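You operate a simulated robot arm through the tools that you are given. There is no shell and no other tool. Be economical: measure what you need, move in short steps, check, and stop when the job is done.

You run a simulated two-armed robot. Do the job below in one go: nothing can be reset, and whatever is moved stays where it is left.

## Task
Move the level alarm's float collar to LOW and test it.
Fine: free the collar lock first, lock it tight again, then press the yellow test button once; the lamp must light. Where these are worked on the way, their far stop is far enough and under half their travel is too little: collar lock.

The check looks at the end state, three seconds after you hand in, the way a careful person would. Anything else that was tipped, shoved, dropped, spilled or broken makes it a failure.

## Robot
Two 7-joint arms with two-finger grippers on one trunk, hanging from a carriage that runs on a gantry, over the field with the corners [-2.577, -0.912], [0.123, -0.903], [0.118, 0.377], [-2.582, 0.368] (x, y) and turns from -331 to 356 degrees about z. Base frame: it is fixed where the carriage stands at the start and does not move with it; the origin is on the floor, on the carriage's upright axis, x ahead of it, y to its left, z up. Lengths are in m, angles in degrees, forces in N, time in s.
The left shoulder is at the start at [0.04, 0.158, 1.152], the right one opposite. With the tool pointing down near the work surface each hand reaches from about 0.2 to 0.6 m from the robot's upright axis, wherever it stands, measured 20 degrees to its own side. Places, roughly: collar lock [0.8, 0.1, 0.9]; float collar [0.7, 0.2, 1.1]; level alarm [0.8, 0.2, 1]; test button [0.7, 0.1, 0.9]; water valve [0.8, 0.4, 1]. Payload 1.96 kg a hand.
Tool frame (each hand has its own): the origin (TCP) lies between the finger pads and is the grasp point; the fingertips stand 0.02 m ahead of it; z points along the fingers, y is the line along which they close. Largest opening 0.072 m; the body of the gripper starts 0.038 m behind the TCP.
Orientation is told as [roll, pitch, yaw] about the base's x, y, z axes, in that order, counted from this pose: with the fingers straight down and closing along the base's y, the tool's x points along the base's -x, its y along +y and its z along -z.

## Interface
- The arms move only by the tool apply_moves. It takes "left_targets", "right_targets" or both (then of equal length, played together; a hand with none holds still); each is text: rows parted by semicolons, each of 7 numbers parted by spaces: the shift along the tool's x, y, z in m, then the turn, a rotation vector about the tool's x, y, z in degrees, then the gripper command, from -1 (shut) to 1 (fully open), values between in proportion. In form: tx ty tz ax ay az grip; .... A call has 1 to 10 rows; each row is the pose to reach, as a shift and turn from the pose commanded when the call began, along the tool's axes at that moment. Rows are played at 5 a second. More than 0.05 m and 8.6 degrees between two rows, or a gripper value outside its range, and nothing of the call is played. A pose out of reach is approached as far as the arm can. The call stops where the force on the tool passes 90 N (or 10 N more than at its start, if that is more) or the arm is blocked; 0.2 s more then pass. The fingers move at their own pace (about 0.045 m/s each) and stop on an object; they squeeze with about 26 N. The grip force told is the motor's: it shows also when the fingers shut on nothing. Time passes only in rows, and 0.2 s behind the last, so rows that repeat a pose let the fingers close. It gives the time, the measured TCP pose, the force on the tool (base axes), the opening and the grip force at its end, in the units of the frame above (readings bear some noise), with the torque about the TCP (base axes, N m) and any sound that the robot's microphone picked up.
- Cameras (640 x 400 px; columns grow to the right, rows downward): "scene" is now at [0.2344, 0.028, 1.5201]; the picture's right is [0.36, -0.93, 0.00], its down [-0.70, -0.27, -0.66] and it looks along [0.61, 0.24, -0.76] (base axes); focal length 250 px, centre (320, 200). "left" rides on the left gripper at [0.071, -0.019, -0.082] in its tool frame; the picture's right is [0.26, 0.97, 0.00], its down [-0.67, 0.18, -0.72] and it looks along [-0.69, 0.19, 0.70] (tool axes); focal length 280 px, centre (320, 200). "right" rides on the right gripper at [0.071, 0.019, -0.082] in its tool frame; the picture's right is [-0.26, 0.97, 0.00], its down [-0.67, -0.18, -0.72] and it looks along [-0.69, -0.19, 0.70] (tool axes); focal length 280 px, centre (320, 200). There is no depth. A picture from a camera that has moved, and an enlarged one, comes with that camera's place and axes in the base frame and with its lens.
- snapshot(camera): a new picture of that camera. No time passes.
- move_column(by): slides the trunk up (or, below 0, down) by that many m; the arms and the scene camera ride with it, the base frame stays. It gives what a move gives, with no picture.
- roll_base(legs): drives the robot by 1 to 6 legs, each [ahead, left, turn to the left] in m, m and degrees, along the robot's own axes; the way and the turn of a leg run together, so that a leg with both is an arc; at most 1.5 m and 180 degrees a leg. The arms and the cameras ride along, it lands a little off, and it stops where it bumps. It keeps to its track: a leg is cut to what the track allows. It gives what a move gives.
- pan_tilt(pan, tilt): turns the head with the scene camera to pan (to the left, within 86 degrees either way) and tilt (down, from -29 to 69), counted from straight ahead of the robot. It gives what a move gives.
- inspect(camera, box): a new picture of the part [left, top, right, bottom] of that camera's present view, enlarged. No time passes.
- sign_off(): hands the job in; it is judged then, once.

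Go step by step. Nothing tells you exact positions but the pictures and the camera data: compare them with the known pose of the tool, close in by small moves and look again before you grip or let go. The budget is 120 turns and 108 pictures, counting those below and the enlarged ones. Unless the task says otherwise, let go and move clear before handing in, and close with one line.

The tools are called as a command line: name --argument value ..., lists and objects as JSON in quotes. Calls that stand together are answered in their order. apply_moves: Moves the arms, as the interface text tells. Its arguments: {"type":"object","properties":{"left_targets":{"type":"string"},"right_targets":{"type":"string"}},"required":[]} The other tools are called the same way: move_column (by) slides the trunk up or down; roll_base (legs) drives the base; pan_tilt (pan, tilt) turns the head that bears the scene camera; snapshot (camera) takes a picture; inspect (camera, box) takes an enlarged picture of a part of a camera's view; sign_off () hands the job in.

At the start:

```text
t: 0.0
left_tool_pos: [0.4114, 0.3004, 1.2849]
left_ee_rot: [0.0, 0.0, 0.0]
left_contact_force: [-0.5, 0.1, -0.1]
left_ft_torque: [0.02, -0.02, 0.02]
left_opening: 0.0721
left_gripper_force: 0.1
right_tool_pos: [0.358, -0.0846, 1.2681]
right_ee_rot: [0.0, 0.0, 0.0]
right_contact_force: [0.3, -1.4, -0.9]
right_ft_torque: [-0.01, -0.01, 0.0]
right_opening: 0.0721
right_gripper_force: 0.0
trunk travel left (down, up): [-0.475, 0.365]
robot x, y, heading: [-0.0012, -0.0009, 0.0]
head pan, tilt: [21.1, 49.1]
```

scene: 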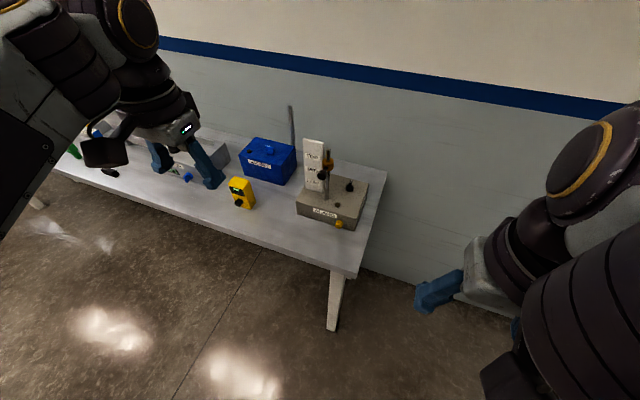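
right: 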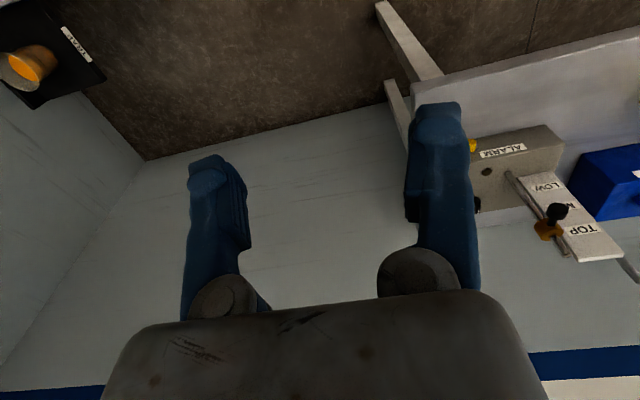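
left: 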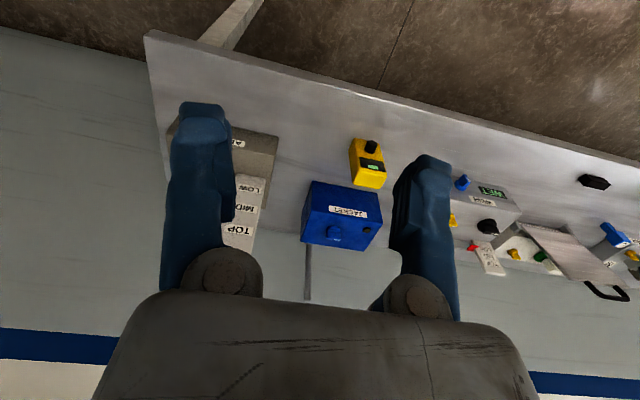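

The level alarm is at the table's right end, with a scale (TOP/MID/LOW) and a collar on a rod. I'll enlarge it to see the details.

inspect --camera "scene" --box '[270, 120, 400, 240]'

inspect --camera "right" --box '[450, 110, 640, 280]'

```text
3.33 times, centred on (335, 180) of scene
camera zoom: at [0.2344, 0.028, 1.5201], right [0.36, -0.93, 0.0], down [-0.7, -0.27, -0.66], along [0.61, 0.24, -0.76], focal length 833 px, centre (270, 267)
```

zoom: 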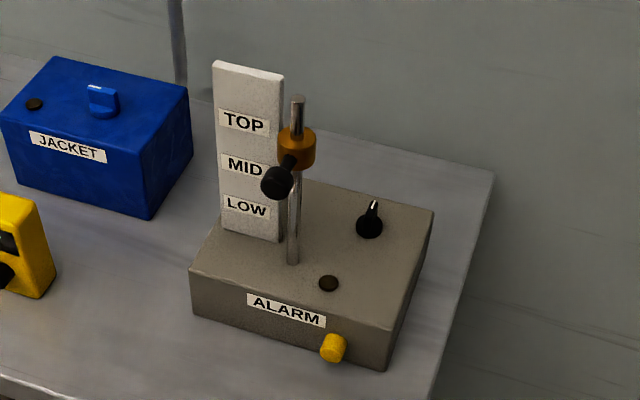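

```text
2.35 times, centred on (545, 195) of right
camera zoom: at [0.2864, -0.0652, 1.3493], right [0.26, 0.97, 0.0], down [0.67, -0.18, 0.72], along [0.69, -0.19, -0.7], focal length 660 px, centre (-209, 212)
```

zoom: 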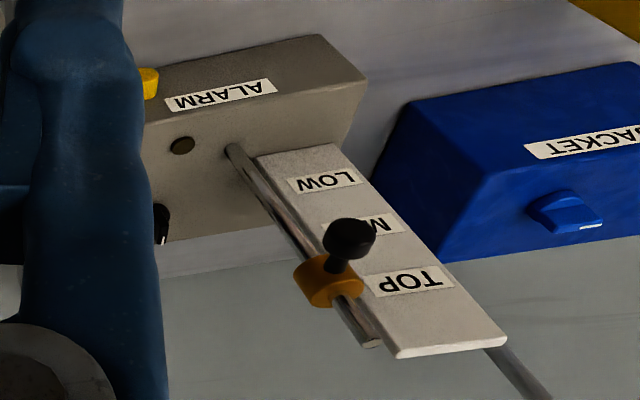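

The lock appears to be the black pointer knob on the box top (about 0.764, 0.134, 0.96). The collar sits at TOP (about 0.706, 0.188, 1.085) with a black handle towards me, and LOW is about z 0.99. I'll drive closer and turn left so the right arm reaches well.

roll_base --legs '[[0.11, 0.25, 0], [0, 0, 40]]'

pan_tilt --pan -48 --tilt 45

snapshot --camera "scene"

snapshot --camera "right"

```text
t: 3.8
left_tool_pos: [0.2383, 0.7441, 1.284]
left_ee_rot: [0.0, 0.0, 39.4]
left_contact_force: [0.2, 0.6, -0.4]
left_ft_torque: [0.01, -0.02, 0.02]
left_opening: 0.072
left_gripper_force: 0.1
right_tool_pos: [0.4397, 0.4128, 1.2673]
right_ee_rot: [0.0, -0.1, 39.4]
right_contact_force: [-0.3, -0.6, 0.1]
right_ft_torque: [-0.02, 0.04, 0.0]
right_opening: 0.0719
right_gripper_force: 0.1
trunk travel left (down, up): [-0.475, 0.365]
robot x, y, heading: [0.1093, 0.2534, 39.7]
head pan, tilt: [21.1, 49.1]
```

```text
t: 5.2
left_tool_pos: [0.2385, 0.7438, 1.283]
left_ee_rot: [0.1, 0.0, 39.4]
left_contact_force: [0.6, -0.5, 0.5]
left_ft_torque: [-0.03, -0.02, -0.05]
left_opening: 0.0719
left_gripper_force: 0.0
right_tool_pos: [0.4399, 0.4126, 1.2686]
right_ee_rot: [0.0, -0.1, 39.4]
right_contact_force: [0.1, -0.1, 0.5]
right_ft_torque: [0.02, 0.0, -0.01]
right_opening: 0.0722
right_gripper_force: 0.1
trunk travel left (down, up): [-0.475, 0.365]
robot x, y, heading: [0.1095, 0.2468, 39.5]
head pan, tilt: [-48.0, 45.0]
```

```text
102 pictures are left
camera scene: at [0.3148, 0.3403, 1.5257], right [-0.15, -0.99, 0.0], down [-0.7, 0.11, -0.71], along [0.7, -0.11, -0.71], focal length 250 px, centre (320, 200)
```

scene: 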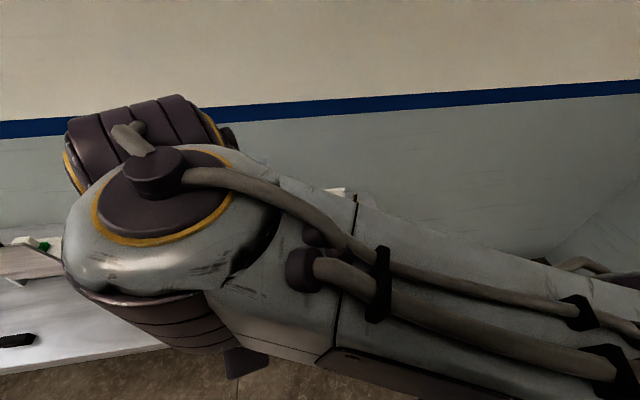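

```text
101 pictures are left
camera right: at [0.3719, 0.3827, 1.3493], right [-0.41, 0.91, 0.0], down [0.64, 0.29, 0.72], along [0.65, 0.29, -0.7], focal length 280 px, centre (320, 200)
```

right: 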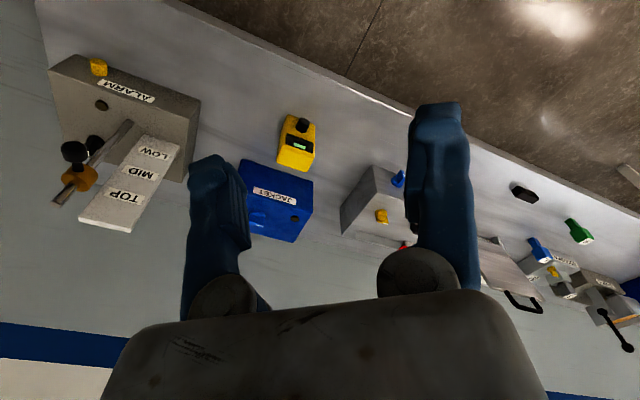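

The right arm blocks the head's view, so I'll use the hand camera. I'm moving the right hand high over the alarm to look at the lock knob.

apply_moves --right_targets "0.003 -0.045 0 0 0 0 1; 0.006 -0.089 0 0 0 0 1; 0.009 -0.134 0 0 0 0 1; 0.012 -0.178 0 0 0 0 1; 0.015 -0.223 0 0 0 0 1; 0.018 -0.268 0 0 0 0 1; 0.021 -0.312 0.01 0 0 0 1; 0.024 -0.357 0.02 0 0 0 1; 0.027 -0.401 0.03 0 0 0 1; 0.03 -0.446 0.04 0 0 0 1"

snapshot --camera "right"

snapshot --camera "scene"

```text
t: 7.4
left_tool_pos: [0.2384, 0.7434, 1.2836]
left_ee_rot: [-0.1, 0.0, 39.4]
left_contact_force: [0.2, -0.4, 0.2]
left_ft_torque: [0.05, -0.01, 0.02]
left_opening: 0.0721
left_gripper_force: 0.1
right_tool_pos: [0.6993, 0.0459, 1.2282]
right_ee_rot: [0.1, 0.0, 39.4]
right_contact_force: [0.8, -0.7, 0.1]
right_ft_torque: [0.0, 0.0, -0.01]
right_opening: 0.0722
right_gripper_force: 0.0
trunk travel left (down, up): [-0.475, 0.365]
robot x, y, heading: [0.1116, 0.2511, 39.3]
head pan, tilt: [-48.0, 45.0]
```

```text
100 pictures are left
camera right: at [0.6317, 0.0166, 1.3102], right [-0.41, 0.91, 0.0], down [0.64, 0.29, 0.72], along [0.65, 0.29, -0.7], focal length 280 px, centre (320, 200)
```

right: 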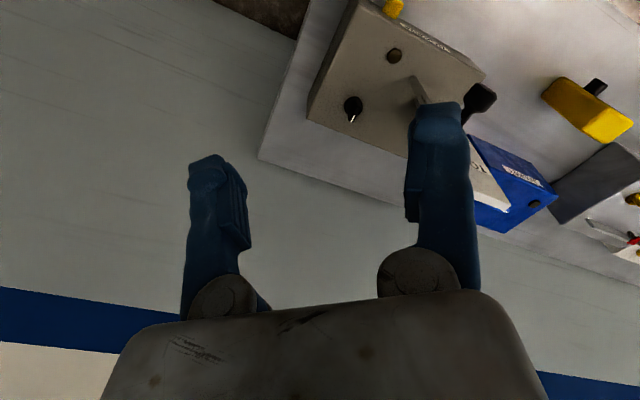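

```text
99 pictures are left
camera scene: at [0.3149, 0.3401, 1.5258], right [-0.15, -0.99, 0.0], down [-0.7, 0.11, -0.71], along [0.7, -0.11, -0.71], focal length 250 px, centre (320, 200)
```

scene: 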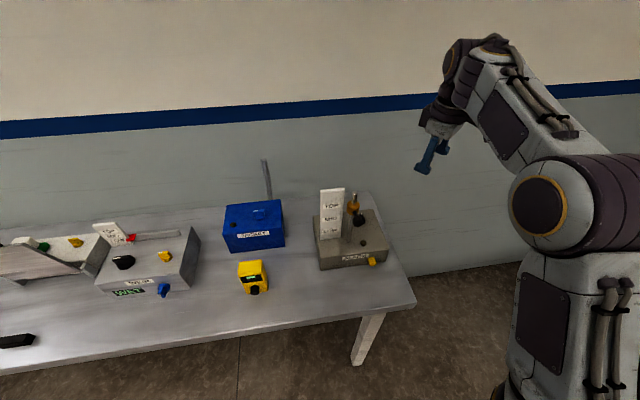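

The lock knob is visible in both views. I'll enlarge both.

inspect --camera "right" --box '[310, 50, 430, 140]'

inspect --camera "scene" --box '[310, 180, 400, 275]'

```text
4.44 times, centred on (370, 95) of right
camera zoom: at [0.6317, 0.0166, 1.3102], right [-0.41, 0.91, 0.0], down [0.64, 0.29, 0.72], along [0.65, 0.29, -0.7], focal length 1246 px, centre (98, 667)
```

zoom: 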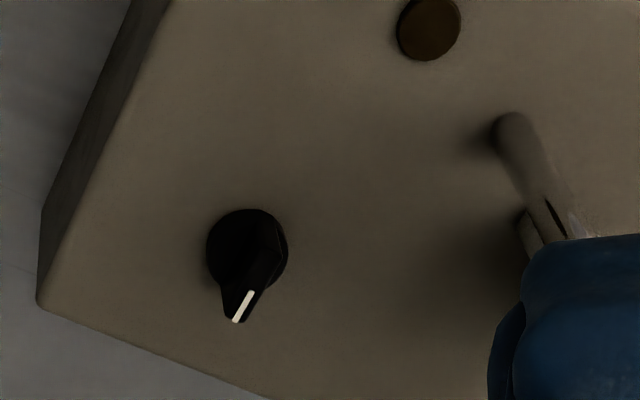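

```text
4.21 times, centred on (355, 228) of scene
camera zoom: at [0.3149, 0.3401, 1.5258], right [-0.15, -0.99, 0.0], down [-0.7, 0.11, -0.71], along [0.7, -0.11, -0.71], focal length 1053 px, centre (173, 84)
```

zoom: 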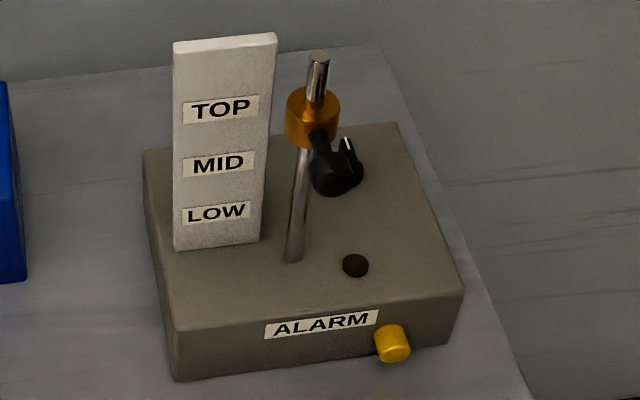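

The lock's pointer bar points roughly along +x, at about (0.775, 0.13). I'll yaw the hand to 0 so the fingers straddle the bar, come over it, then lean the wrist away from the rod.

apply_moves --right_targets "-0.016 0.003 0.013 0 0 6.6 1; -0.031 0.006 0.026 0 0 13.1 1; -0.047 0.009 0.039 0 0 19.7 1; -0.063 0.012 0.052 0 0 26.3 1; -0.078 0.015 0.062 0 0 32.8 1; -0.094 0.018 0.07 0 0 39.4 1"

apply_moves --right_targets "0 0 0 -7.5 0 0 1; 0 0 0 -15 0 0 1; 0 0 0 -15 0 0 1"

snapshot --camera "right"

snapshot --camera "scene"

```text
t: 8.8
left_tool_pos: [0.2381, 0.743, 1.2853]
left_ee_rot: [-0.1, -0.1, 39.4]
left_contact_force: [0.1, 0.3, -0.5]
left_ft_torque: [-0.03, 0.0, -0.03]
left_opening: 0.072
left_gripper_force: 0.1
right_tool_pos: [0.7602, 0.123, 1.1586]
right_ee_rot: [0.0, 0.0, 0.0]
right_contact_force: [-0.7, -0.1, 0.1]
right_ft_torque: [0.02, -0.02, 0.0]
right_opening: 0.0721
right_gripper_force: 0.0
trunk travel left (down, up): [-0.475, 0.365]
robot x, y, heading: [0.109, 0.248, 39.2]
head pan, tilt: [-48.0, 45.0]
```

```text
t: 9.6
left_tool_pos: [0.2384, 0.7439, 1.2839]
left_ee_rot: [0.0, 0.0, 39.3]
left_contact_force: [0.9, -0.1, -0.7]
left_ft_torque: [-0.03, -0.01, -0.02]
left_opening: 0.072
left_gripper_force: 0.0
right_tool_pos: [0.7596, 0.1226, 1.1575]
right_ee_rot: [15.2, 0.0, 0.0]
right_contact_force: [0.2, -0.2, -0.3]
right_ft_torque: [0.01, -0.02, 0.0]
right_opening: 0.0721
right_gripper_force: 0.0
trunk travel left (down, up): [-0.475, 0.365]
robot x, y, heading: [0.1119, 0.2499, 39.2]
head pan, tilt: [-48.0, 45.0]
```

```text
96 pictures are left
camera right: at [0.6881, 0.1204, 1.2415], right [0.26, 0.93, 0.25], down [0.67, -0.36, 0.64], along [0.69, 0.0, -0.72], focal length 280 px, centre (320, 200)
```

right: 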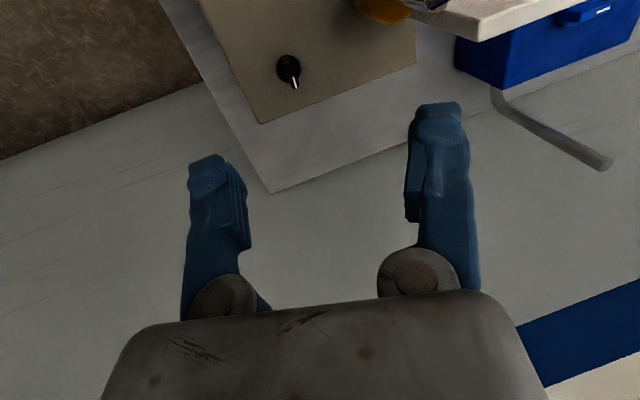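

```text
95 pictures are left
camera scene: at [0.3148, 0.3403, 1.5257], right [-0.15, -0.99, 0.0], down [-0.7, 0.11, -0.71], along [0.7, -0.11, -0.71], focal length 250 px, centre (320, 200)
```

scene: 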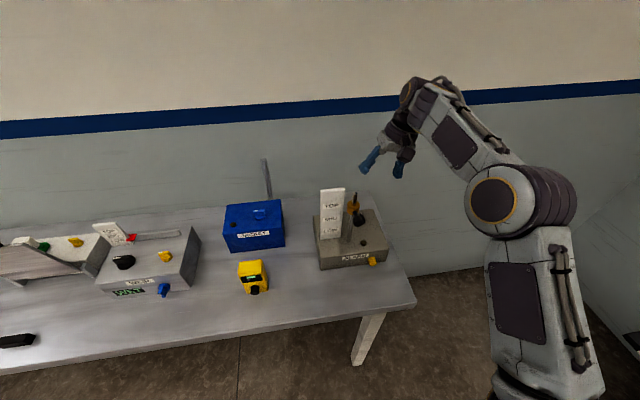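

The knob reads at about (0.782, 0.137). I'm descending to about 1.03 with a partly closed grip.

apply_moves --right_targets "-0.008 -0.007 0.042 0 0 0 0.3; -0.016 -0.014 0.084 0 0 0 0.3; -0.0235 -0.021 0.126 0 0 0 0.3; -0.0235 -0.021 0.126 0 0 0 0.3"

snapshot --camera "right"

inspect --camera "scene" --box '[300, 120, 430, 275]'

```text
t: 10.6
left_tool_pos: [0.2379, 0.7439, 1.2839]
left_ee_rot: [0.0, 0.0, 39.4]
left_contact_force: [-0.4, -0.2, -0.2]
left_ft_torque: [-0.03, -0.03, 0.0]
left_opening: 0.072
left_gripper_force: 0.1
right_tool_pos: [0.7819, 0.1333, 1.0307]
right_ee_rot: [15.0, 0.1, 0.0]
right_contact_force: [0.0, -0.2, -1.0]
right_ft_torque: [-0.01, 0.02, 0.01]
right_opening: 0.0468
right_gripper_force: 0.1
trunk travel left (down, up): [-0.475, 0.365]
robot x, y, heading: [0.1081, 0.2508, 39.7]
head pan, tilt: [-48.0, 45.0]
```

```text
94 pictures are left
camera right: at [0.7102, 0.1316, 1.114], right [0.26, 0.93, 0.25], down [0.67, -0.36, 0.64], along [0.69, 0.0, -0.72], focal length 280 px, centre (320, 200)
```

right: 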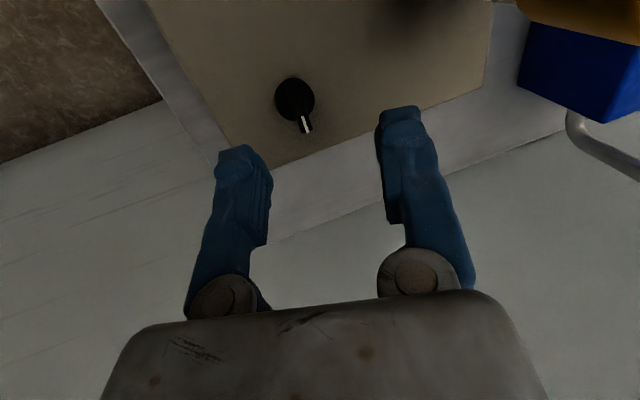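

```text
2.58 times, centred on (365, 198) of scene
camera zoom: at [0.3148, 0.3402, 1.5257], right [-0.15, -0.99, 0.0], down [-0.7, 0.11, -0.71], along [0.7, -0.11, -0.71], focal length 645 px, centre (204, 206)
```

zoom: 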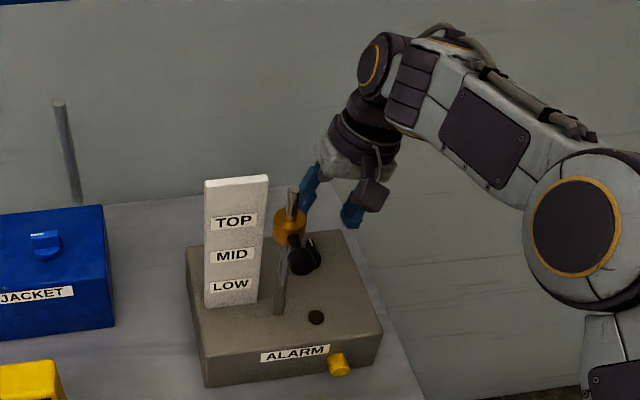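

The fingers line up with the bar. I'm lowering to straddle it, then looking again.

apply_moves --right_targets "-0.001 -0.004 0.017 0 0 0 0.3; -0.001 -0.008 0.033 0 0 0 0.3; -0.001 -0.012 0.047 0 0 0 0.3; -0.001 -0.012 0.047 0 0 0 0.3"

snapshot --camera "right"

inspect --camera "scene" --box '[320, 170, 420, 250]'

```text
t: 11.6
left_tool_pos: [0.2376, 0.7441, 1.2834]
left_ee_rot: [0.0, 0.0, 39.4]
left_contact_force: [0.1, -0.2, 0.1]
left_ft_torque: [-0.01, 0.0, 0.0]
left_opening: 0.072
left_gripper_force: 0.1
right_tool_pos: [0.7837, 0.1348, 0.9824]
right_ee_rot: [15.0, 0.1, 0.0]
right_contact_force: [-0.5, -0.7, -0.7]
right_ft_torque: [0.01, 0.02, 0.0]
right_opening: 0.0465
right_gripper_force: 0.1
trunk travel left (down, up): [-0.475, 0.365]
robot x, y, heading: [0.1078, 0.2495, 39.4]
head pan, tilt: [-48.0, 45.0]
```

```text
92 pictures are left
camera right: at [0.7125, 0.133, 1.0662], right [0.26, 0.93, 0.25], down [0.67, -0.36, 0.64], along [0.69, 0.0, -0.72], focal length 280 px, centre (320, 200)
```

right: 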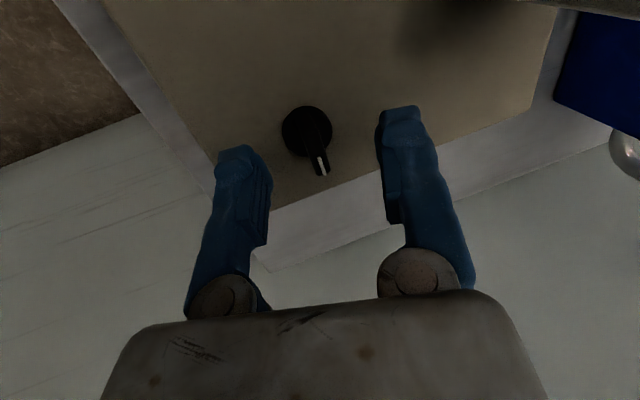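

```text
5.00 times, centred on (370, 210) of scene
camera zoom: at [0.3148, 0.3402, 1.5257], right [-0.15, -0.99, 0.0], down [-0.7, 0.11, -0.71], along [0.7, -0.11, -0.71], focal length 1250 px, centre (70, 150)
```

zoom: 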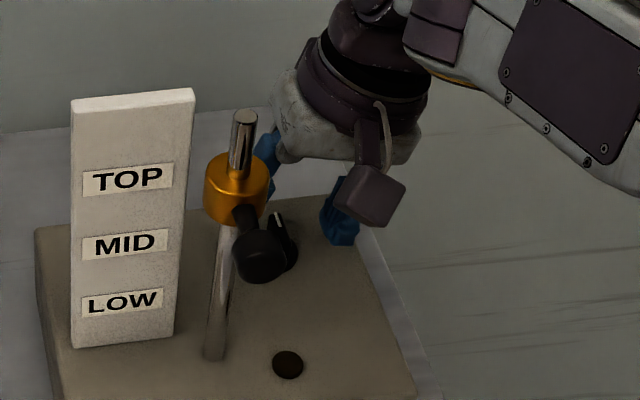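

Cross-checking the views puts the box top nearer 0.93, so the knob is lower than I thought. I'm lowering the hand another 2.4 cm or so and shifting slightly forward.

apply_moves --right_targets "-0.003 -0.003 0.012 0 0 0 0.3; -0.0065 -0.0054 0.022 0 0 0 0.3; -0.0065 -0.0054 0.022 0 0 0 0.3"

snapshot --camera "right"

```text
t: 12.4
left_tool_pos: [0.2382, 0.7451, 1.2842]
left_ee_rot: [0.0, 0.0, 39.4]
left_contact_force: [0.1, -0.6, 1.0]
left_ft_torque: [0.0, 0.08, -0.01]
left_opening: 0.0716
left_gripper_force: 0.1
right_tool_pos: [0.7912, 0.1357, 0.9573]
right_ee_rot: [15.0, 0.0, -0.1]
right_contact_force: [0.2, 0.7, 0.1]
right_ft_torque: [0.02, -0.01, 0.0]
right_opening: 0.0467
right_gripper_force: 0.1
trunk travel left (down, up): [-0.475, 0.365]
robot x, y, heading: [0.112, 0.2498, 39.2]
head pan, tilt: [-48.0, 45.0]
```

```text
90 pictures are left
camera right: at [0.7198, 0.1346, 1.042], right [0.26, 0.93, 0.25], down [0.67, -0.36, 0.64], along [0.69, 0.0, -0.72], focal length 280 px, centre (320, 200)
```

right: 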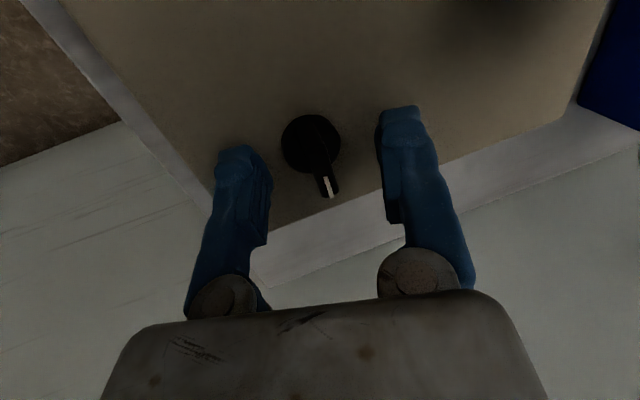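

The bar is centred between the fingers. I'm raising 3 mm to grip the bar rather than the disc, and closing.

apply_moves --right_targets "-0.002 0.001 -0.003 0 0 0 0.3; -0.002 0.001 -0.003 0 0 0 -0.3; -0.002 0.001 -0.003 0 0 0 -1; -0.002 0.001 -0.003 0 0 0 -1; -0.002 0.001 -0.003 0 0 0 -1"

snapshot --camera "right"

```text
t: 13.6
left_tool_pos: [0.2381, 0.7433, 1.2831]
left_ee_rot: [0.1, 0.0, 39.3]
left_contact_force: [-0.3, -0.1, 0.3]
left_ft_torque: [-0.02, 0.0, 0.01]
left_opening: 0.0719
left_gripper_force: 0.0
right_tool_pos: [0.7934, 0.1362, 0.9619]
right_ee_rot: [15.0, 0.0, 0.0]
right_contact_force: [1.6, -1.8, -1.3]
right_ft_torque: [-0.05, -0.02, 0.06]
right_opening: 0.0084
right_gripper_force: 36.1
trunk travel left (down, up): [-0.475, 0.365]
robot x, y, heading: [0.1098, 0.2503, 39.3]
head pan, tilt: [-48.0, 45.0]
```

```text
89 pictures are left
camera right: at [0.7219, 0.1343, 1.0451], right [0.26, 0.93, 0.25], down [0.67, -0.36, 0.64], along [0.69, 0.0, -0.72], focal length 280 px, centre (320, 200)
```

right: 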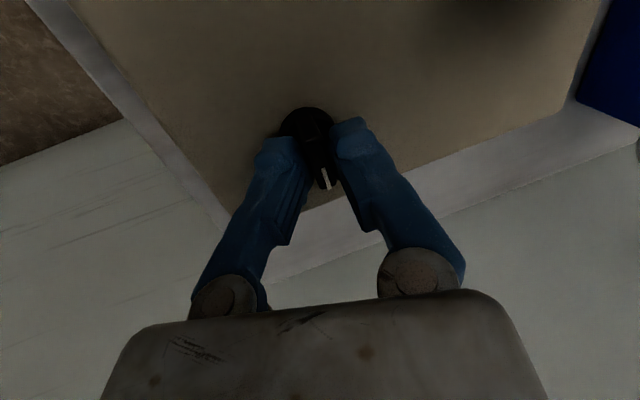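

The bar is gripped (8.4 mm). I'll try a small counter-clockwise turn (base +z) about the knob axis and watch the torque.

apply_moves --right_targets "0 0.0007 0.0002 0 1.0 -3.9 -1; 0 0.0014 0.0004 0 2.1 -7.7 -1; 0 0.0014 0.0004 0 2.1 -7.7 -1"

snapshot --camera "right"

```text
t: 14.4
left_tool_pos: [0.2376, 0.7442, 1.2836]
left_ee_rot: [0.1, 0.0, 39.4]
left_contact_force: [-1.4, -0.4, 0.3]
left_ft_torque: [0.01, 0.0, -0.01]
left_opening: 0.0719
left_gripper_force: 0.1
right_tool_pos: [0.7943, 0.1374, 0.9627]
right_ee_rot: [15.0, -0.1, 7.9]
right_contact_force: [12.5, -4.4, -21.2]
right_ft_torque: [-0.26, -0.61, -0.03]
right_opening: 0.0084
right_gripper_force: 35.7
trunk travel left (down, up): [-0.475, 0.365]
robot x, y, heading: [0.1082, 0.2512, 39.5]
head pan, tilt: [-48.0, 45.0]
```

```text
88 pictures are left
camera right: at [0.7232, 0.1252, 1.0451], right [0.13, 0.96, 0.25], down [0.72, -0.26, 0.64], along [0.68, 0.09, -0.72], focal length 280 px, centre (320, 200)
```

right: 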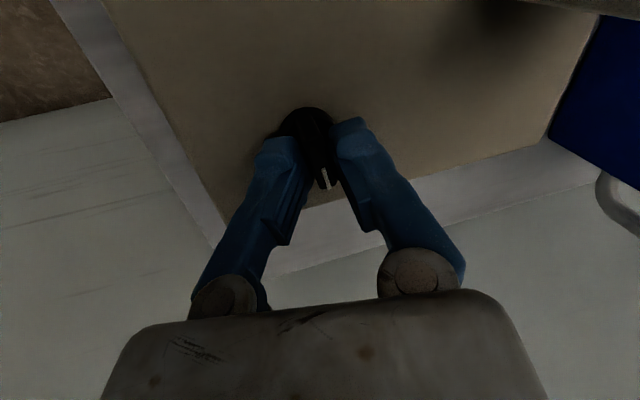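

The bar turned with the hand about 8° with little torque, so counter-clockwise moves. I'll continue with a small correction for the side force.

apply_moves --right_targets "-0.001 0.0012 0.0014 0 2.07 -7.73 -1; -0.0014 0.0026 0.0018 0 4.14 -15.45 -1; -0.0014 0.0026 0.0018 0 4.14 -15.45 -1"

snapshot --camera "right"

```text
t: 15.2
left_tool_pos: [0.2382, 0.7419, 1.284]
left_ee_rot: [-0.2, 0.2, 39.4]
left_contact_force: [0.3, -0.3, -0.9]
left_ft_torque: [-0.01, 0.0, -0.02]
left_opening: 0.0721
left_gripper_force: 0.1
right_tool_pos: [0.7945, 0.1379, 0.9624]
right_ee_rot: [15.1, 0.2, 24.0]
right_contact_force: [-2.9, -12.1, 3.2]
right_ft_torque: [-0.41, 0.12, 0.06]
right_opening: 0.0082
right_gripper_force: 35.8
trunk travel left (down, up): [-0.475, 0.365]
robot x, y, heading: [0.1103, 0.2511, 39.4]
head pan, tilt: [-48.0, 45.0]
```

```text
87 pictures are left
camera right: at [0.73, 0.1076, 1.0453], right [-0.14, 0.96, 0.25], down [0.76, -0.06, 0.64], along [0.63, 0.28, -0.73], focal length 280 px, centre (320, 200)
```

right: 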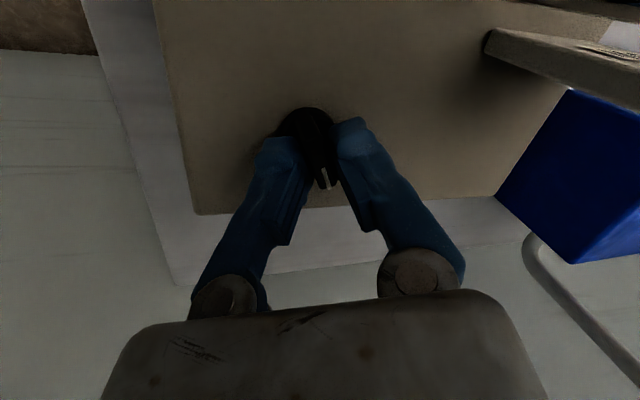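

It turns freely; the axis appears to be about 5 mm from the TCP. I'm continuing.

apply_moves --right_targets "0 -0.0002 0 0 2.07 -7.73 -1; -0.0001 0.0006 0.0001 0 4.14 -15.45 -1; -0.0002 0.0013 0.0003 0 6.2 -23.2 -1; -0.0002 0.002 0.0005 0 8.29 -30.9 -1; -0.0002 0.002 0.0005 0 8.29 -30.9 -1"

snapshot --camera "right"

```text
t: 16.4
left_tool_pos: [0.2466, 0.7414, 1.2835]
left_ee_rot: [-0.4, -0.3, 39.3]
left_contact_force: [1.0, 0.5, 0.2]
left_ft_torque: [0.01, 0.02, -0.03]
left_opening: 0.072
left_gripper_force: 0.1
right_tool_pos: [0.789, 0.1356, 0.9651]
right_ee_rot: [14.6, -0.6, 54.0]
right_contact_force: [58.4, -23.6, -3.6]
right_ft_torque: [0.23, -1.31, -0.25]
right_opening: 0.0087
right_gripper_force: 36.6
right hand out of reach, approached as far as the arm can: row 2, 3, 4, 5
trunk travel left (down, up): [-0.475, 0.365]
robot x, y, heading: [0.1102, 0.2531, 39.2]
head pan, tilt: [-48.0, 45.0]
```

```text
86 pictures are left
camera right: at [0.7486, 0.0766, 1.0476], right [-0.6, 0.76, 0.25], down [0.68, 0.33, 0.65], along [0.41, 0.56, -0.72], focal length 280 px, centre (320, 200)
```

right: 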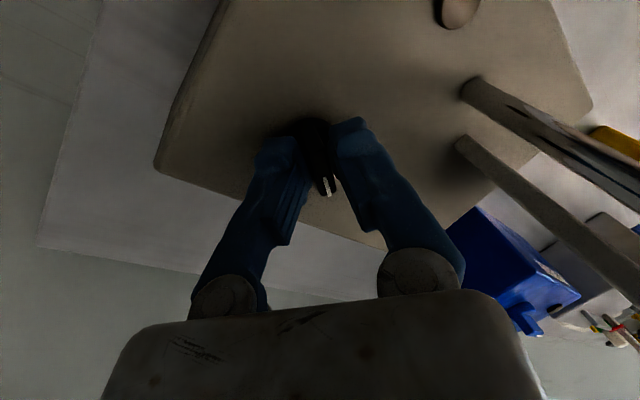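

The arm hit its reach limit at about 54° with side force building, so I'm opening the fingers to relieve it.

apply_moves --right_targets "0 0 0 0 0 0 0.2; 0 0 0 0 0 0 0.2; 0 0 -0.02 0 0 0 0.2; 0 0 -0.05 0 0 0 0.2"

snapshot --camera "right"

inspect --camera "scene" --box '[300, 130, 440, 275]'

```text
t: 17.4
left_tool_pos: [0.2379, 0.7435, 1.2832]
left_ee_rot: [-0.1, -0.1, 39.3]
left_contact_force: [-0.8, 0.7, -0.6]
left_ft_torque: [0.0, -0.04, -0.03]
left_opening: 0.0722
left_gripper_force: 0.1
right_tool_pos: [0.778, 0.1311, 1.0049]
right_ee_rot: [15.1, 0.1, 56.0]
right_contact_force: [0.5, -0.2, 0.4]
right_ft_torque: [0.02, -0.05, -0.03]
right_opening: 0.0435
right_gripper_force: 0.0
right hand out of reach, approached as far as the arm can: row 4
trunk travel left (down, up): [-0.475, 0.365]
robot x, y, heading: [0.1112, 0.2494, 39.4]
head pan, tilt: [-48.0, 45.0]
```

```text
85 pictures are left
camera right: at [0.7406, 0.0713, 1.0881], right [-0.63, 0.74, 0.25], down [0.68, 0.36, 0.64], along [0.38, 0.57, -0.73], focal length 280 px, centre (320, 200)
```

right: 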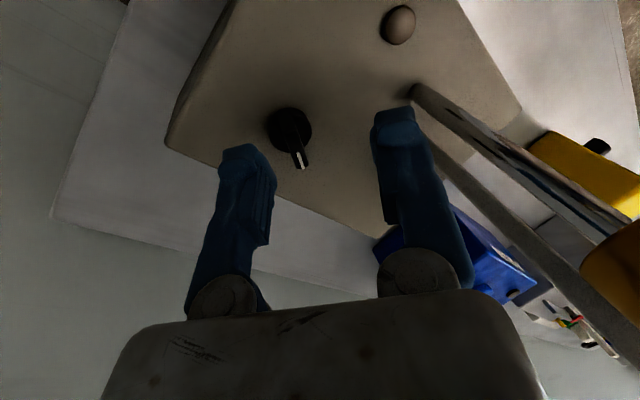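

```text
2.76 times, centred on (370, 202) of scene
camera zoom: at [0.3148, 0.3402, 1.5253], right [-0.15, -0.99, 0.0], down [-0.7, 0.11, -0.71], along [0.7, -0.11, -0.71], focal length 690 px, centre (182, 193)
```

zoom: 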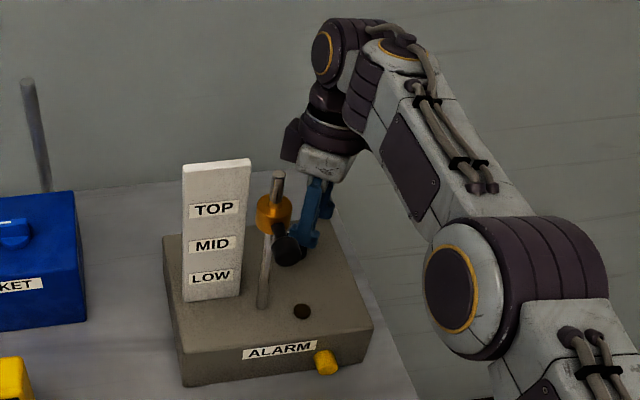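

The knob now points about 55° counter-clockwise. The tilt is now costing reach, so I'll straighten the hand to vertical here and see whether it reaches.

apply_moves --right_targets "0 0 0 7.5 0 0 0.2; 0 0 0 15 0 0 0.2; 0 0 0 15 0 0 0.2"

snapshot --camera "right"

```text
t: 18.2
left_tool_pos: [0.2372, 0.7445, 1.2836]
left_ee_rot: [0.0, 0.0, 39.4]
left_contact_force: [0.3, -0.3, 0.7]
left_ft_torque: [0.02, 0.01, 0.02]
left_opening: 0.0719
left_gripper_force: 0.1
right_tool_pos: [0.7786, 0.1301, 1.0062]
right_ee_rot: [0.0, -0.1, 55.9]
right_contact_force: [-0.3, 0.3, 0.1]
right_ft_torque: [0.01, 0.01, 0.01]
right_opening: 0.0434
right_gripper_force: 0.1
trunk travel left (down, up): [-0.475, 0.365]
robot x, y, heading: [0.1062, 0.2512, 39.4]
head pan, tilt: [-48.0, 45.0]
```

```text
83 pictures are left
camera right: at [0.7228, 0.0825, 1.0872], right [-0.65, 0.76, 0.0], down [0.53, 0.46, 0.72], along [0.54, 0.47, -0.7], focal length 280 px, centre (320, 200)
```

right: 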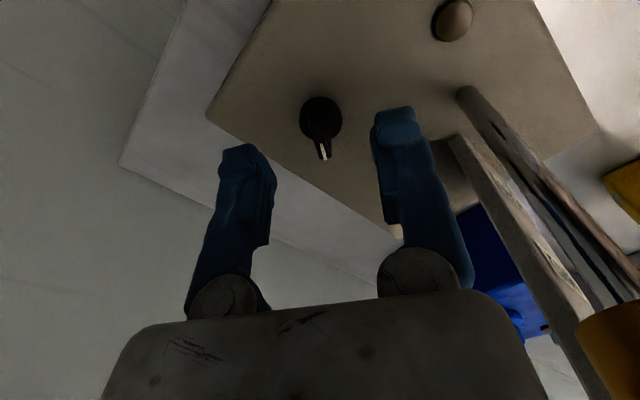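

The bar now points about 44°, so it lagged the hand or met a stop. I'm regripping with a vertical tool at yaw 44 to test further.

apply_moves --right_targets "-0.008 -0.0015 0.01 0 0 6 0.3; -0.0163 -0.0028 0.022 0 0 12 0.3; -0.0163 -0.0028 0.034 0 0 12 0.3; -0.0163 -0.0028 0.042 0 0 12 0.3; -0.0163 -0.0028 0.042 0 0 12 0.3"

snapshot --camera "right"

```text
t: 19.4
left_tool_pos: [0.237, 0.7433, 1.2849]
left_ee_rot: [0.0, 0.0, 39.4]
left_contact_force: [-0.5, 0.4, -1.0]
left_ft_torque: [-0.04, -0.03, 0.03]
left_opening: 0.072
left_gripper_force: 0.1
right_tool_pos: [0.7907, 0.1424, 0.9632]
right_ee_rot: [0.2, 0.1, 43.9]
right_contact_force: [0.4, -0.9, 0.3]
right_ft_torque: [-0.03, 0.03, 0.02]
right_opening: 0.047
right_gripper_force: 0.1
trunk travel left (down, up): [-0.475, 0.365]
robot x, y, heading: [0.1124, 0.2537, 39.3]
head pan, tilt: [-48.0, 45.0]
```

```text
82 pictures are left
camera right: at [0.7259, 0.107, 1.0445], right [-0.48, 0.88, 0.0], down [0.61, 0.34, 0.71], along [0.63, 0.34, -0.7], focal length 280 px, centre (320, 200)
```

right: 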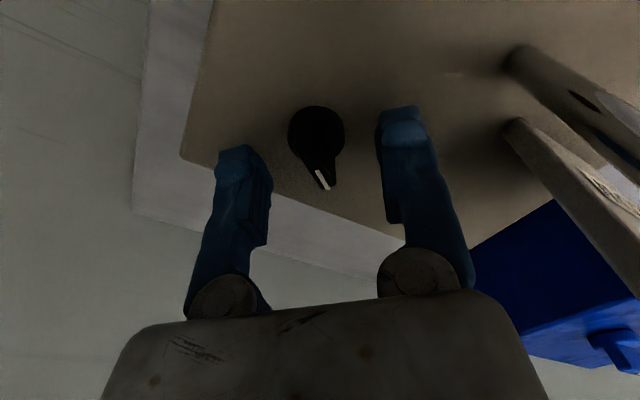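

The bar lies between the fingers. I'm closing, then turning counter-clockwise a further 16°.

apply_moves --right_targets "0 0 0 0 0 0 -0.3; 0 0 0 0 0 0 -1; 0 0 0 0 0 0 -1; 0 0 0 0 0 0 -1"

snapshot --camera "right"

apply_moves --right_targets "0 0.0011 0 0 0 -8 -1; 0.0003 0.0022 0 0 0 -16 -1; 0.0003 0.0022 0 0 0 -16 -1"

snapshot --camera "right"

```text
t: 20.4
left_tool_pos: [0.2388, 0.7429, 1.2825]
left_ee_rot: [0.0, 0.0, 39.5]
left_contact_force: [0.1, 0.6, -0.9]
left_ft_torque: [-0.01, -0.02, 0.0]
left_opening: 0.0721
left_gripper_force: 0.0
right_tool_pos: [0.7908, 0.1409, 0.9638]
right_ee_rot: [0.0, 0.1, 43.9]
right_contact_force: [5.2, -2.8, -4.8]
right_ft_torque: [-0.03, -0.1, 0.02]
right_opening: 0.0075
right_gripper_force: 35.5
trunk travel left (down, up): [-0.475, 0.365]
robot x, y, heading: [0.1111, 0.2471, 39.3]
head pan, tilt: [-48.0, 45.0]
```

```text
81 pictures are left
camera right: at [0.7262, 0.1063, 1.0446], right [-0.48, 0.88, 0.0], down [0.61, 0.34, 0.71], along [0.63, 0.34, -0.7], focal length 280 px, centre (320, 200)
```

right: 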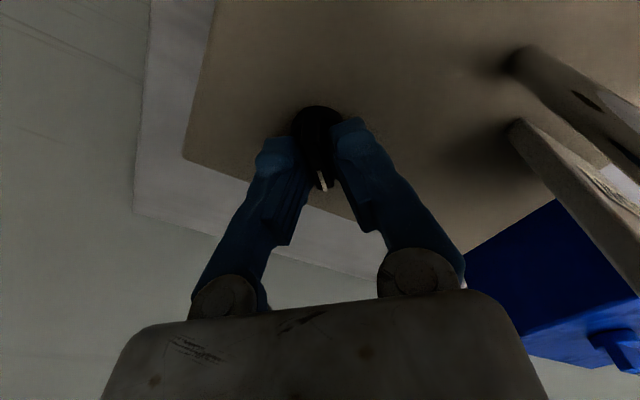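

```text
t: 21.2
left_tool_pos: [0.2386, 0.744, 1.2828]
left_ee_rot: [-0.1, 0.1, 39.4]
left_contact_force: [0.2, 0.4, -0.1]
left_ft_torque: [-0.01, -0.01, -0.03]
left_opening: 0.072
left_gripper_force: 0.1
right_tool_pos: [0.7901, 0.1415, 0.9642]
right_ee_rot: [0.1, 0.1, 60.0]
right_contact_force: [20.8, -6.6, -29.2]
right_ft_torque: [-0.07, -0.19, 0.06]
right_opening: 0.0079
right_gripper_force: 35.7
trunk travel left (down, up): [-0.475, 0.365]
robot x, y, heading: [0.1114, 0.2511, 39.5]
head pan, tilt: [-48.0, 45.0]
```

```text
80 pictures are left
camera right: at [0.7378, 0.0904, 1.0451], right [-0.7, 0.71, 0.0], down [0.5, 0.49, 0.71], along [0.51, 0.5, -0.7], focal length 280 px, centre (320, 200)
```

right: 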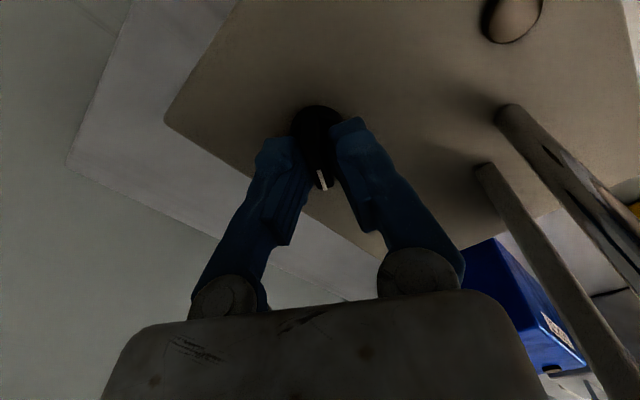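

The bar followed to 60° with no stop. I'm continuing with small corrections.

apply_moves --right_targets "-0.0005 0.0002 0.0015 0 0 -8 -1; -0.0003 0.0011 0.0015 0 0 -16 -1; 0 0.002 0.0015 0 0 -24 -1; 0 0.002 0.0015 0 0 -24 -1"

snapshot --camera "right"

```text
t: 22.2
left_tool_pos: [0.2397, 0.7416, 1.2835]
left_ee_rot: [-0.1, 0.0, 39.4]
left_contact_force: [0.2, 1.3, 0.0]
left_ft_torque: [0.01, 0.01, 0.01]
left_opening: 0.072
left_gripper_force: 0.1
right_tool_pos: [0.7885, 0.1428, 0.9643]
right_ee_rot: [-0.2, 0.1, 84.0]
right_contact_force: [16.3, -10.3, -12.9]
right_ft_torque: [0.12, -0.23, 0.04]
right_opening: 0.0075
right_gripper_force: 35.4
trunk travel left (down, up): [-0.475, 0.365]
robot x, y, heading: [0.1092, 0.2525, 39.4]
head pan, tilt: [-48.0, 45.0]
```

```text
79 pictures are left
camera right: at [0.7622, 0.0739, 1.0451], right [-0.93, 0.36, 0.0], down [0.25, 0.65, 0.71], along [0.26, 0.67, -0.7], focal length 280 px, centre (320, 200)
```

right: 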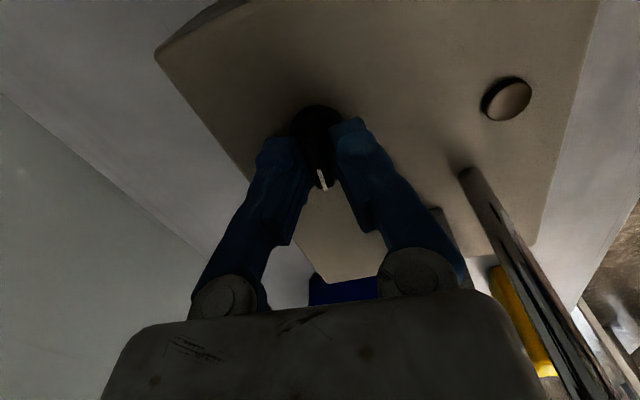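

Still following at 84°. I'm continuing another 24° to look for a stop.

apply_moves --right_targets "0.0003 -0.0004 0.001 0 0 -8 -1; 0.0005 0.0004 0.001 0 0 -16 -1; 0.0007 0.0012 0.001 0 0 -24 -1; 0.0007 0.0012 0.001 0 0 -24 -1"

snapshot --camera "right"

```text
t: 23.2
left_tool_pos: [0.2397, 0.7442, 1.2845]
left_ee_rot: [-0.2, -0.2, 39.4]
left_contact_force: [0.3, 0.2, 1.0]
left_ft_torque: [0.02, 0.03, 0.02]
left_opening: 0.072
left_gripper_force: 0.0
right_tool_pos: [0.7895, 0.1423, 0.9652]
right_ee_rot: [-0.2, 0.0, 108.1]
right_contact_force: [6.0, -5.3, 23.2]
right_ft_torque: [-0.01, -0.07, -0.82]
right_opening: 0.011
right_gripper_force: 38.0
trunk travel left (down, up): [-0.475, 0.365]
robot x, y, heading: [0.1073, 0.2488, 39.3]
head pan, tilt: [-48.0, 45.0]
```

```text
78 pictures are left
camera right: at [0.7921, 0.07, 1.0455], right [-1.0, -0.05, 0.0], down [-0.04, 0.7, 0.72], along [-0.03, 0.71, -0.7], focal length 280 px, centre (320, 200)
```

right: 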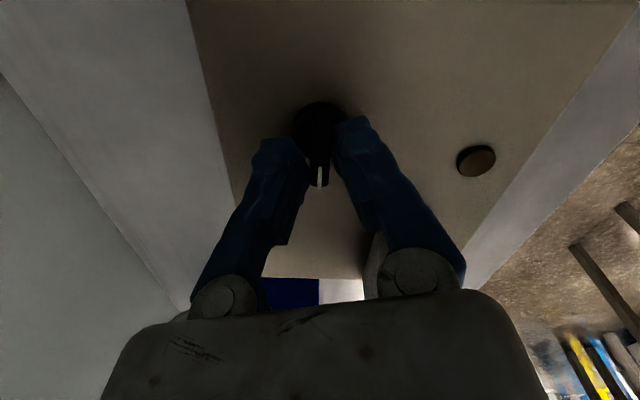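

The torque rose and the bar stopped near 95–100°, which is the far stop, so the lock should be free. I'm releasing and rising clear.

apply_moves --right_targets "0 0 0 0 0 4 0.2; 0 0 0 0 0 4 0.2; 0 0 -0.03 0 0 4 0.2; 0 0 -0.07 0 0 4 0.2; 0 0 -0.11 0 0 4 0.2; 0 0 -0.15 0 0 4 0.2; 0 0 -0.2 0 0 4 0.2"

snapshot --camera "right"

inspect --camera "scene" --box '[300, 130, 440, 275]'

```text
t: 24.8
left_tool_pos: [0.2381, 0.7433, 1.2838]
left_ee_rot: [0.0, 0.0, 39.4]
left_contact_force: [0.1, -0.1, -1.6]
left_ft_torque: [-0.02, -0.02, -0.02]
left_opening: 0.072
left_gripper_force: 0.1
right_tool_pos: [0.7846, 0.1397, 1.1615]
right_ee_rot: [0.2, -0.1, 104.0]
right_contact_force: [0.0, -0.1, -0.2]
right_ft_torque: [0.02, -0.01, 0.01]
right_opening: 0.0437
right_gripper_force: 0.0
right hand out of reach, approached as far as the arm can: row 7
trunk travel left (down, up): [-0.475, 0.365]
robot x, y, heading: [0.1075, 0.2529, 39.5]
head pan, tilt: [-48.0, 45.0]
```

```text
77 pictures are left
camera right: at [0.7827, 0.0662, 1.2421], right [-1.0, 0.02, 0.0], down [0.02, 0.7, 0.72], along [0.01, 0.72, -0.7], focal length 280 px, centre (320, 200)
```

right: 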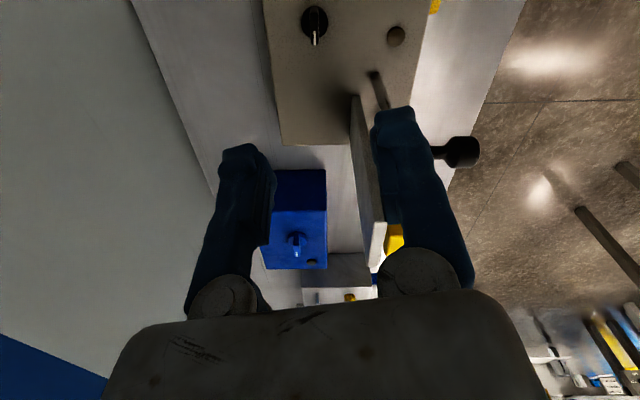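

```text
2.76 times, centred on (370, 202) of scene
camera zoom: at [0.3148, 0.3403, 1.5257], right [-0.15, -0.99, 0.0], down [-0.7, 0.11, -0.71], along [0.7, -0.11, -0.71], focal length 690 px, centre (182, 193)
```

zoom: 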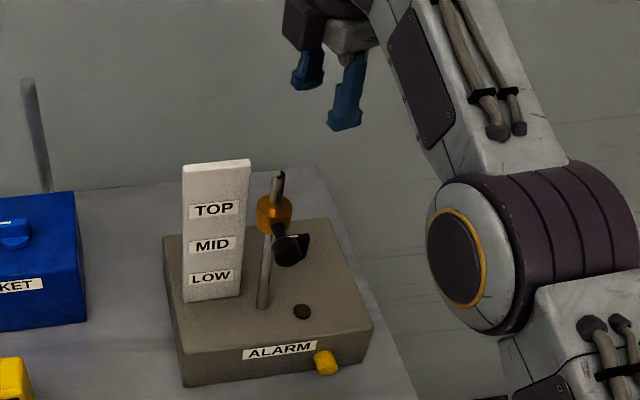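

The knob now points along +y, at its stop, and the collar hasn't moved. I'm swinging the hand clear, back to the front of the alarm and turning to yaw 0.

apply_moves --right_targets "0.023 0.0315 -0.01 0 0 8 0.2; 0.046 0.063 -0.02 0 0 16 0.2; 0.069 0.0945 -0.03 0 0 24 0.2; 0.092 0.126 -0.04 0 0 32 0.2; 0.083 0.147 -0.045 0 0 40 0.2; 0.074 0.168 -0.05 0 0 48 0.2; 0.066 0.189 -0.055 0 0 56 0.2; 0.057 0.21 -0.06 0 0 64 0.2; 0.048 0.231 -0.06 0 0 72 0.2; 0.04 0.252 -0.06 0 0 80 0.2"

apply_moves --right_targets "0 0 0 0 0 8 0.6; 0 0 0 0 0 16 0.6; 0 0 0 0 0 24 0.6; 0 0 0 0 0 24 0.6"

apply_moves --right_targets "0 0 0 0 -7.5 0 0.6; 0 0 0 0 -15 0 0.6; 0 0 0 0 -22.5 0 0.6; 0 0 0 0 -30 0 0.6; 0 0 0 0 -37.5 0 0.6; 0 0 0 0 -45 0 0.6; 0 0 0 0 -45 0 0.6"

snapshot --camera "right"

snapshot --camera "scene"

```text
t: 27.0
left_tool_pos: [0.2383, 0.744, 1.285]
left_ee_rot: [0.0, 0.0, 39.4]
left_contact_force: [-0.2, 0.3, -0.3]
left_ft_torque: [0.0, 0.01, 0.01]
left_opening: 0.0718
left_gripper_force: 0.2
right_tool_pos: [0.5479, 0.0393, 1.2197]
right_ee_rot: [0.1, 0.0, 23.8]
right_contact_force: [0.0, -0.5, -0.5]
right_ft_torque: [0.01, -0.02, 0.0]
right_opening: 0.0432
right_gripper_force: 0.0
trunk travel left (down, up): [-0.475, 0.365]
robot x, y, heading: [0.1097, 0.2505, 39.3]
head pan, tilt: [-48.0, 45.0]
```

```text
t: 28.0
left_tool_pos: [0.2367, 0.7437, 1.2835]
left_ee_rot: [0.0, 0.0, 39.4]
left_contact_force: [-0.2, 0.0, -0.7]
left_ft_torque: [0.0, 0.02, -0.01]
left_opening: 0.0719
left_gripper_force: 0.0
right_tool_pos: [0.5491, 0.0392, 1.2217]
right_ee_rot: [0.0, 0.1, 0.0]
right_contact_force: [0.9, 0.2, -0.9]
right_ft_torque: [-0.01, 0.01, 0.01]
right_opening: 0.0574
right_gripper_force: 0.0
trunk travel left (down, up): [-0.475, 0.365]
robot x, y, heading: [0.1073, 0.2495, 39.4]
head pan, tilt: [-48.0, 45.0]
```

```text
t: 29.6
left_tool_pos: [0.2376, 0.7443, 1.2836]
left_ee_rot: [0.0, 0.0, 39.5]
left_contact_force: [0.7, -0.6, 0.1]
left_ft_torque: [-0.04, -0.03, -0.03]
left_opening: 0.072
left_gripper_force: 0.0
right_tool_pos: [0.5489, 0.0357, 1.2154]
right_ee_rot: [1.2, -44.0, -1.5]
right_contact_force: [-0.4, 0.4, -0.3]
right_ft_torque: [0.0, -0.03, -0.02]
right_opening: 0.0577
right_gripper_force: 0.1
right hand out of reach, approached as far as the arm can: row 4
trunk travel left (down, up): [-0.475, 0.365]
robot x, y, heading: [0.1109, 0.2482, 39.3]
head pan, tilt: [-48.0, 45.0]
```

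```text
75 pictures are left
camera right: at [0.4405, 0.0565, 1.2244], right [0.2, 0.96, 0.2], down [-0.02, -0.2, 0.98], along [0.98, -0.2, -0.02], focal length 280 px, centre (320, 200)
```

right: 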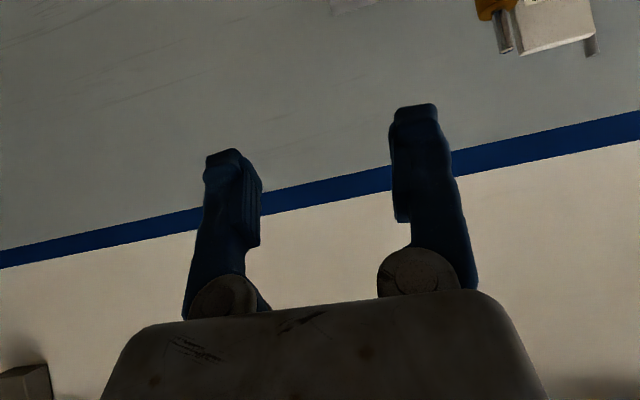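

```text
74 pictures are left
camera scene: at [0.3148, 0.3402, 1.5257], right [-0.15, -0.99, 0.0], down [-0.7, 0.11, -0.71], along [0.7, -0.11, -0.71], focal length 250 px, centre (320, 200)
```

scene: 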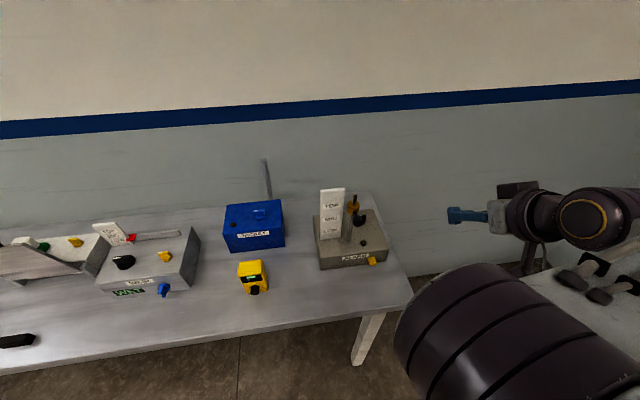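

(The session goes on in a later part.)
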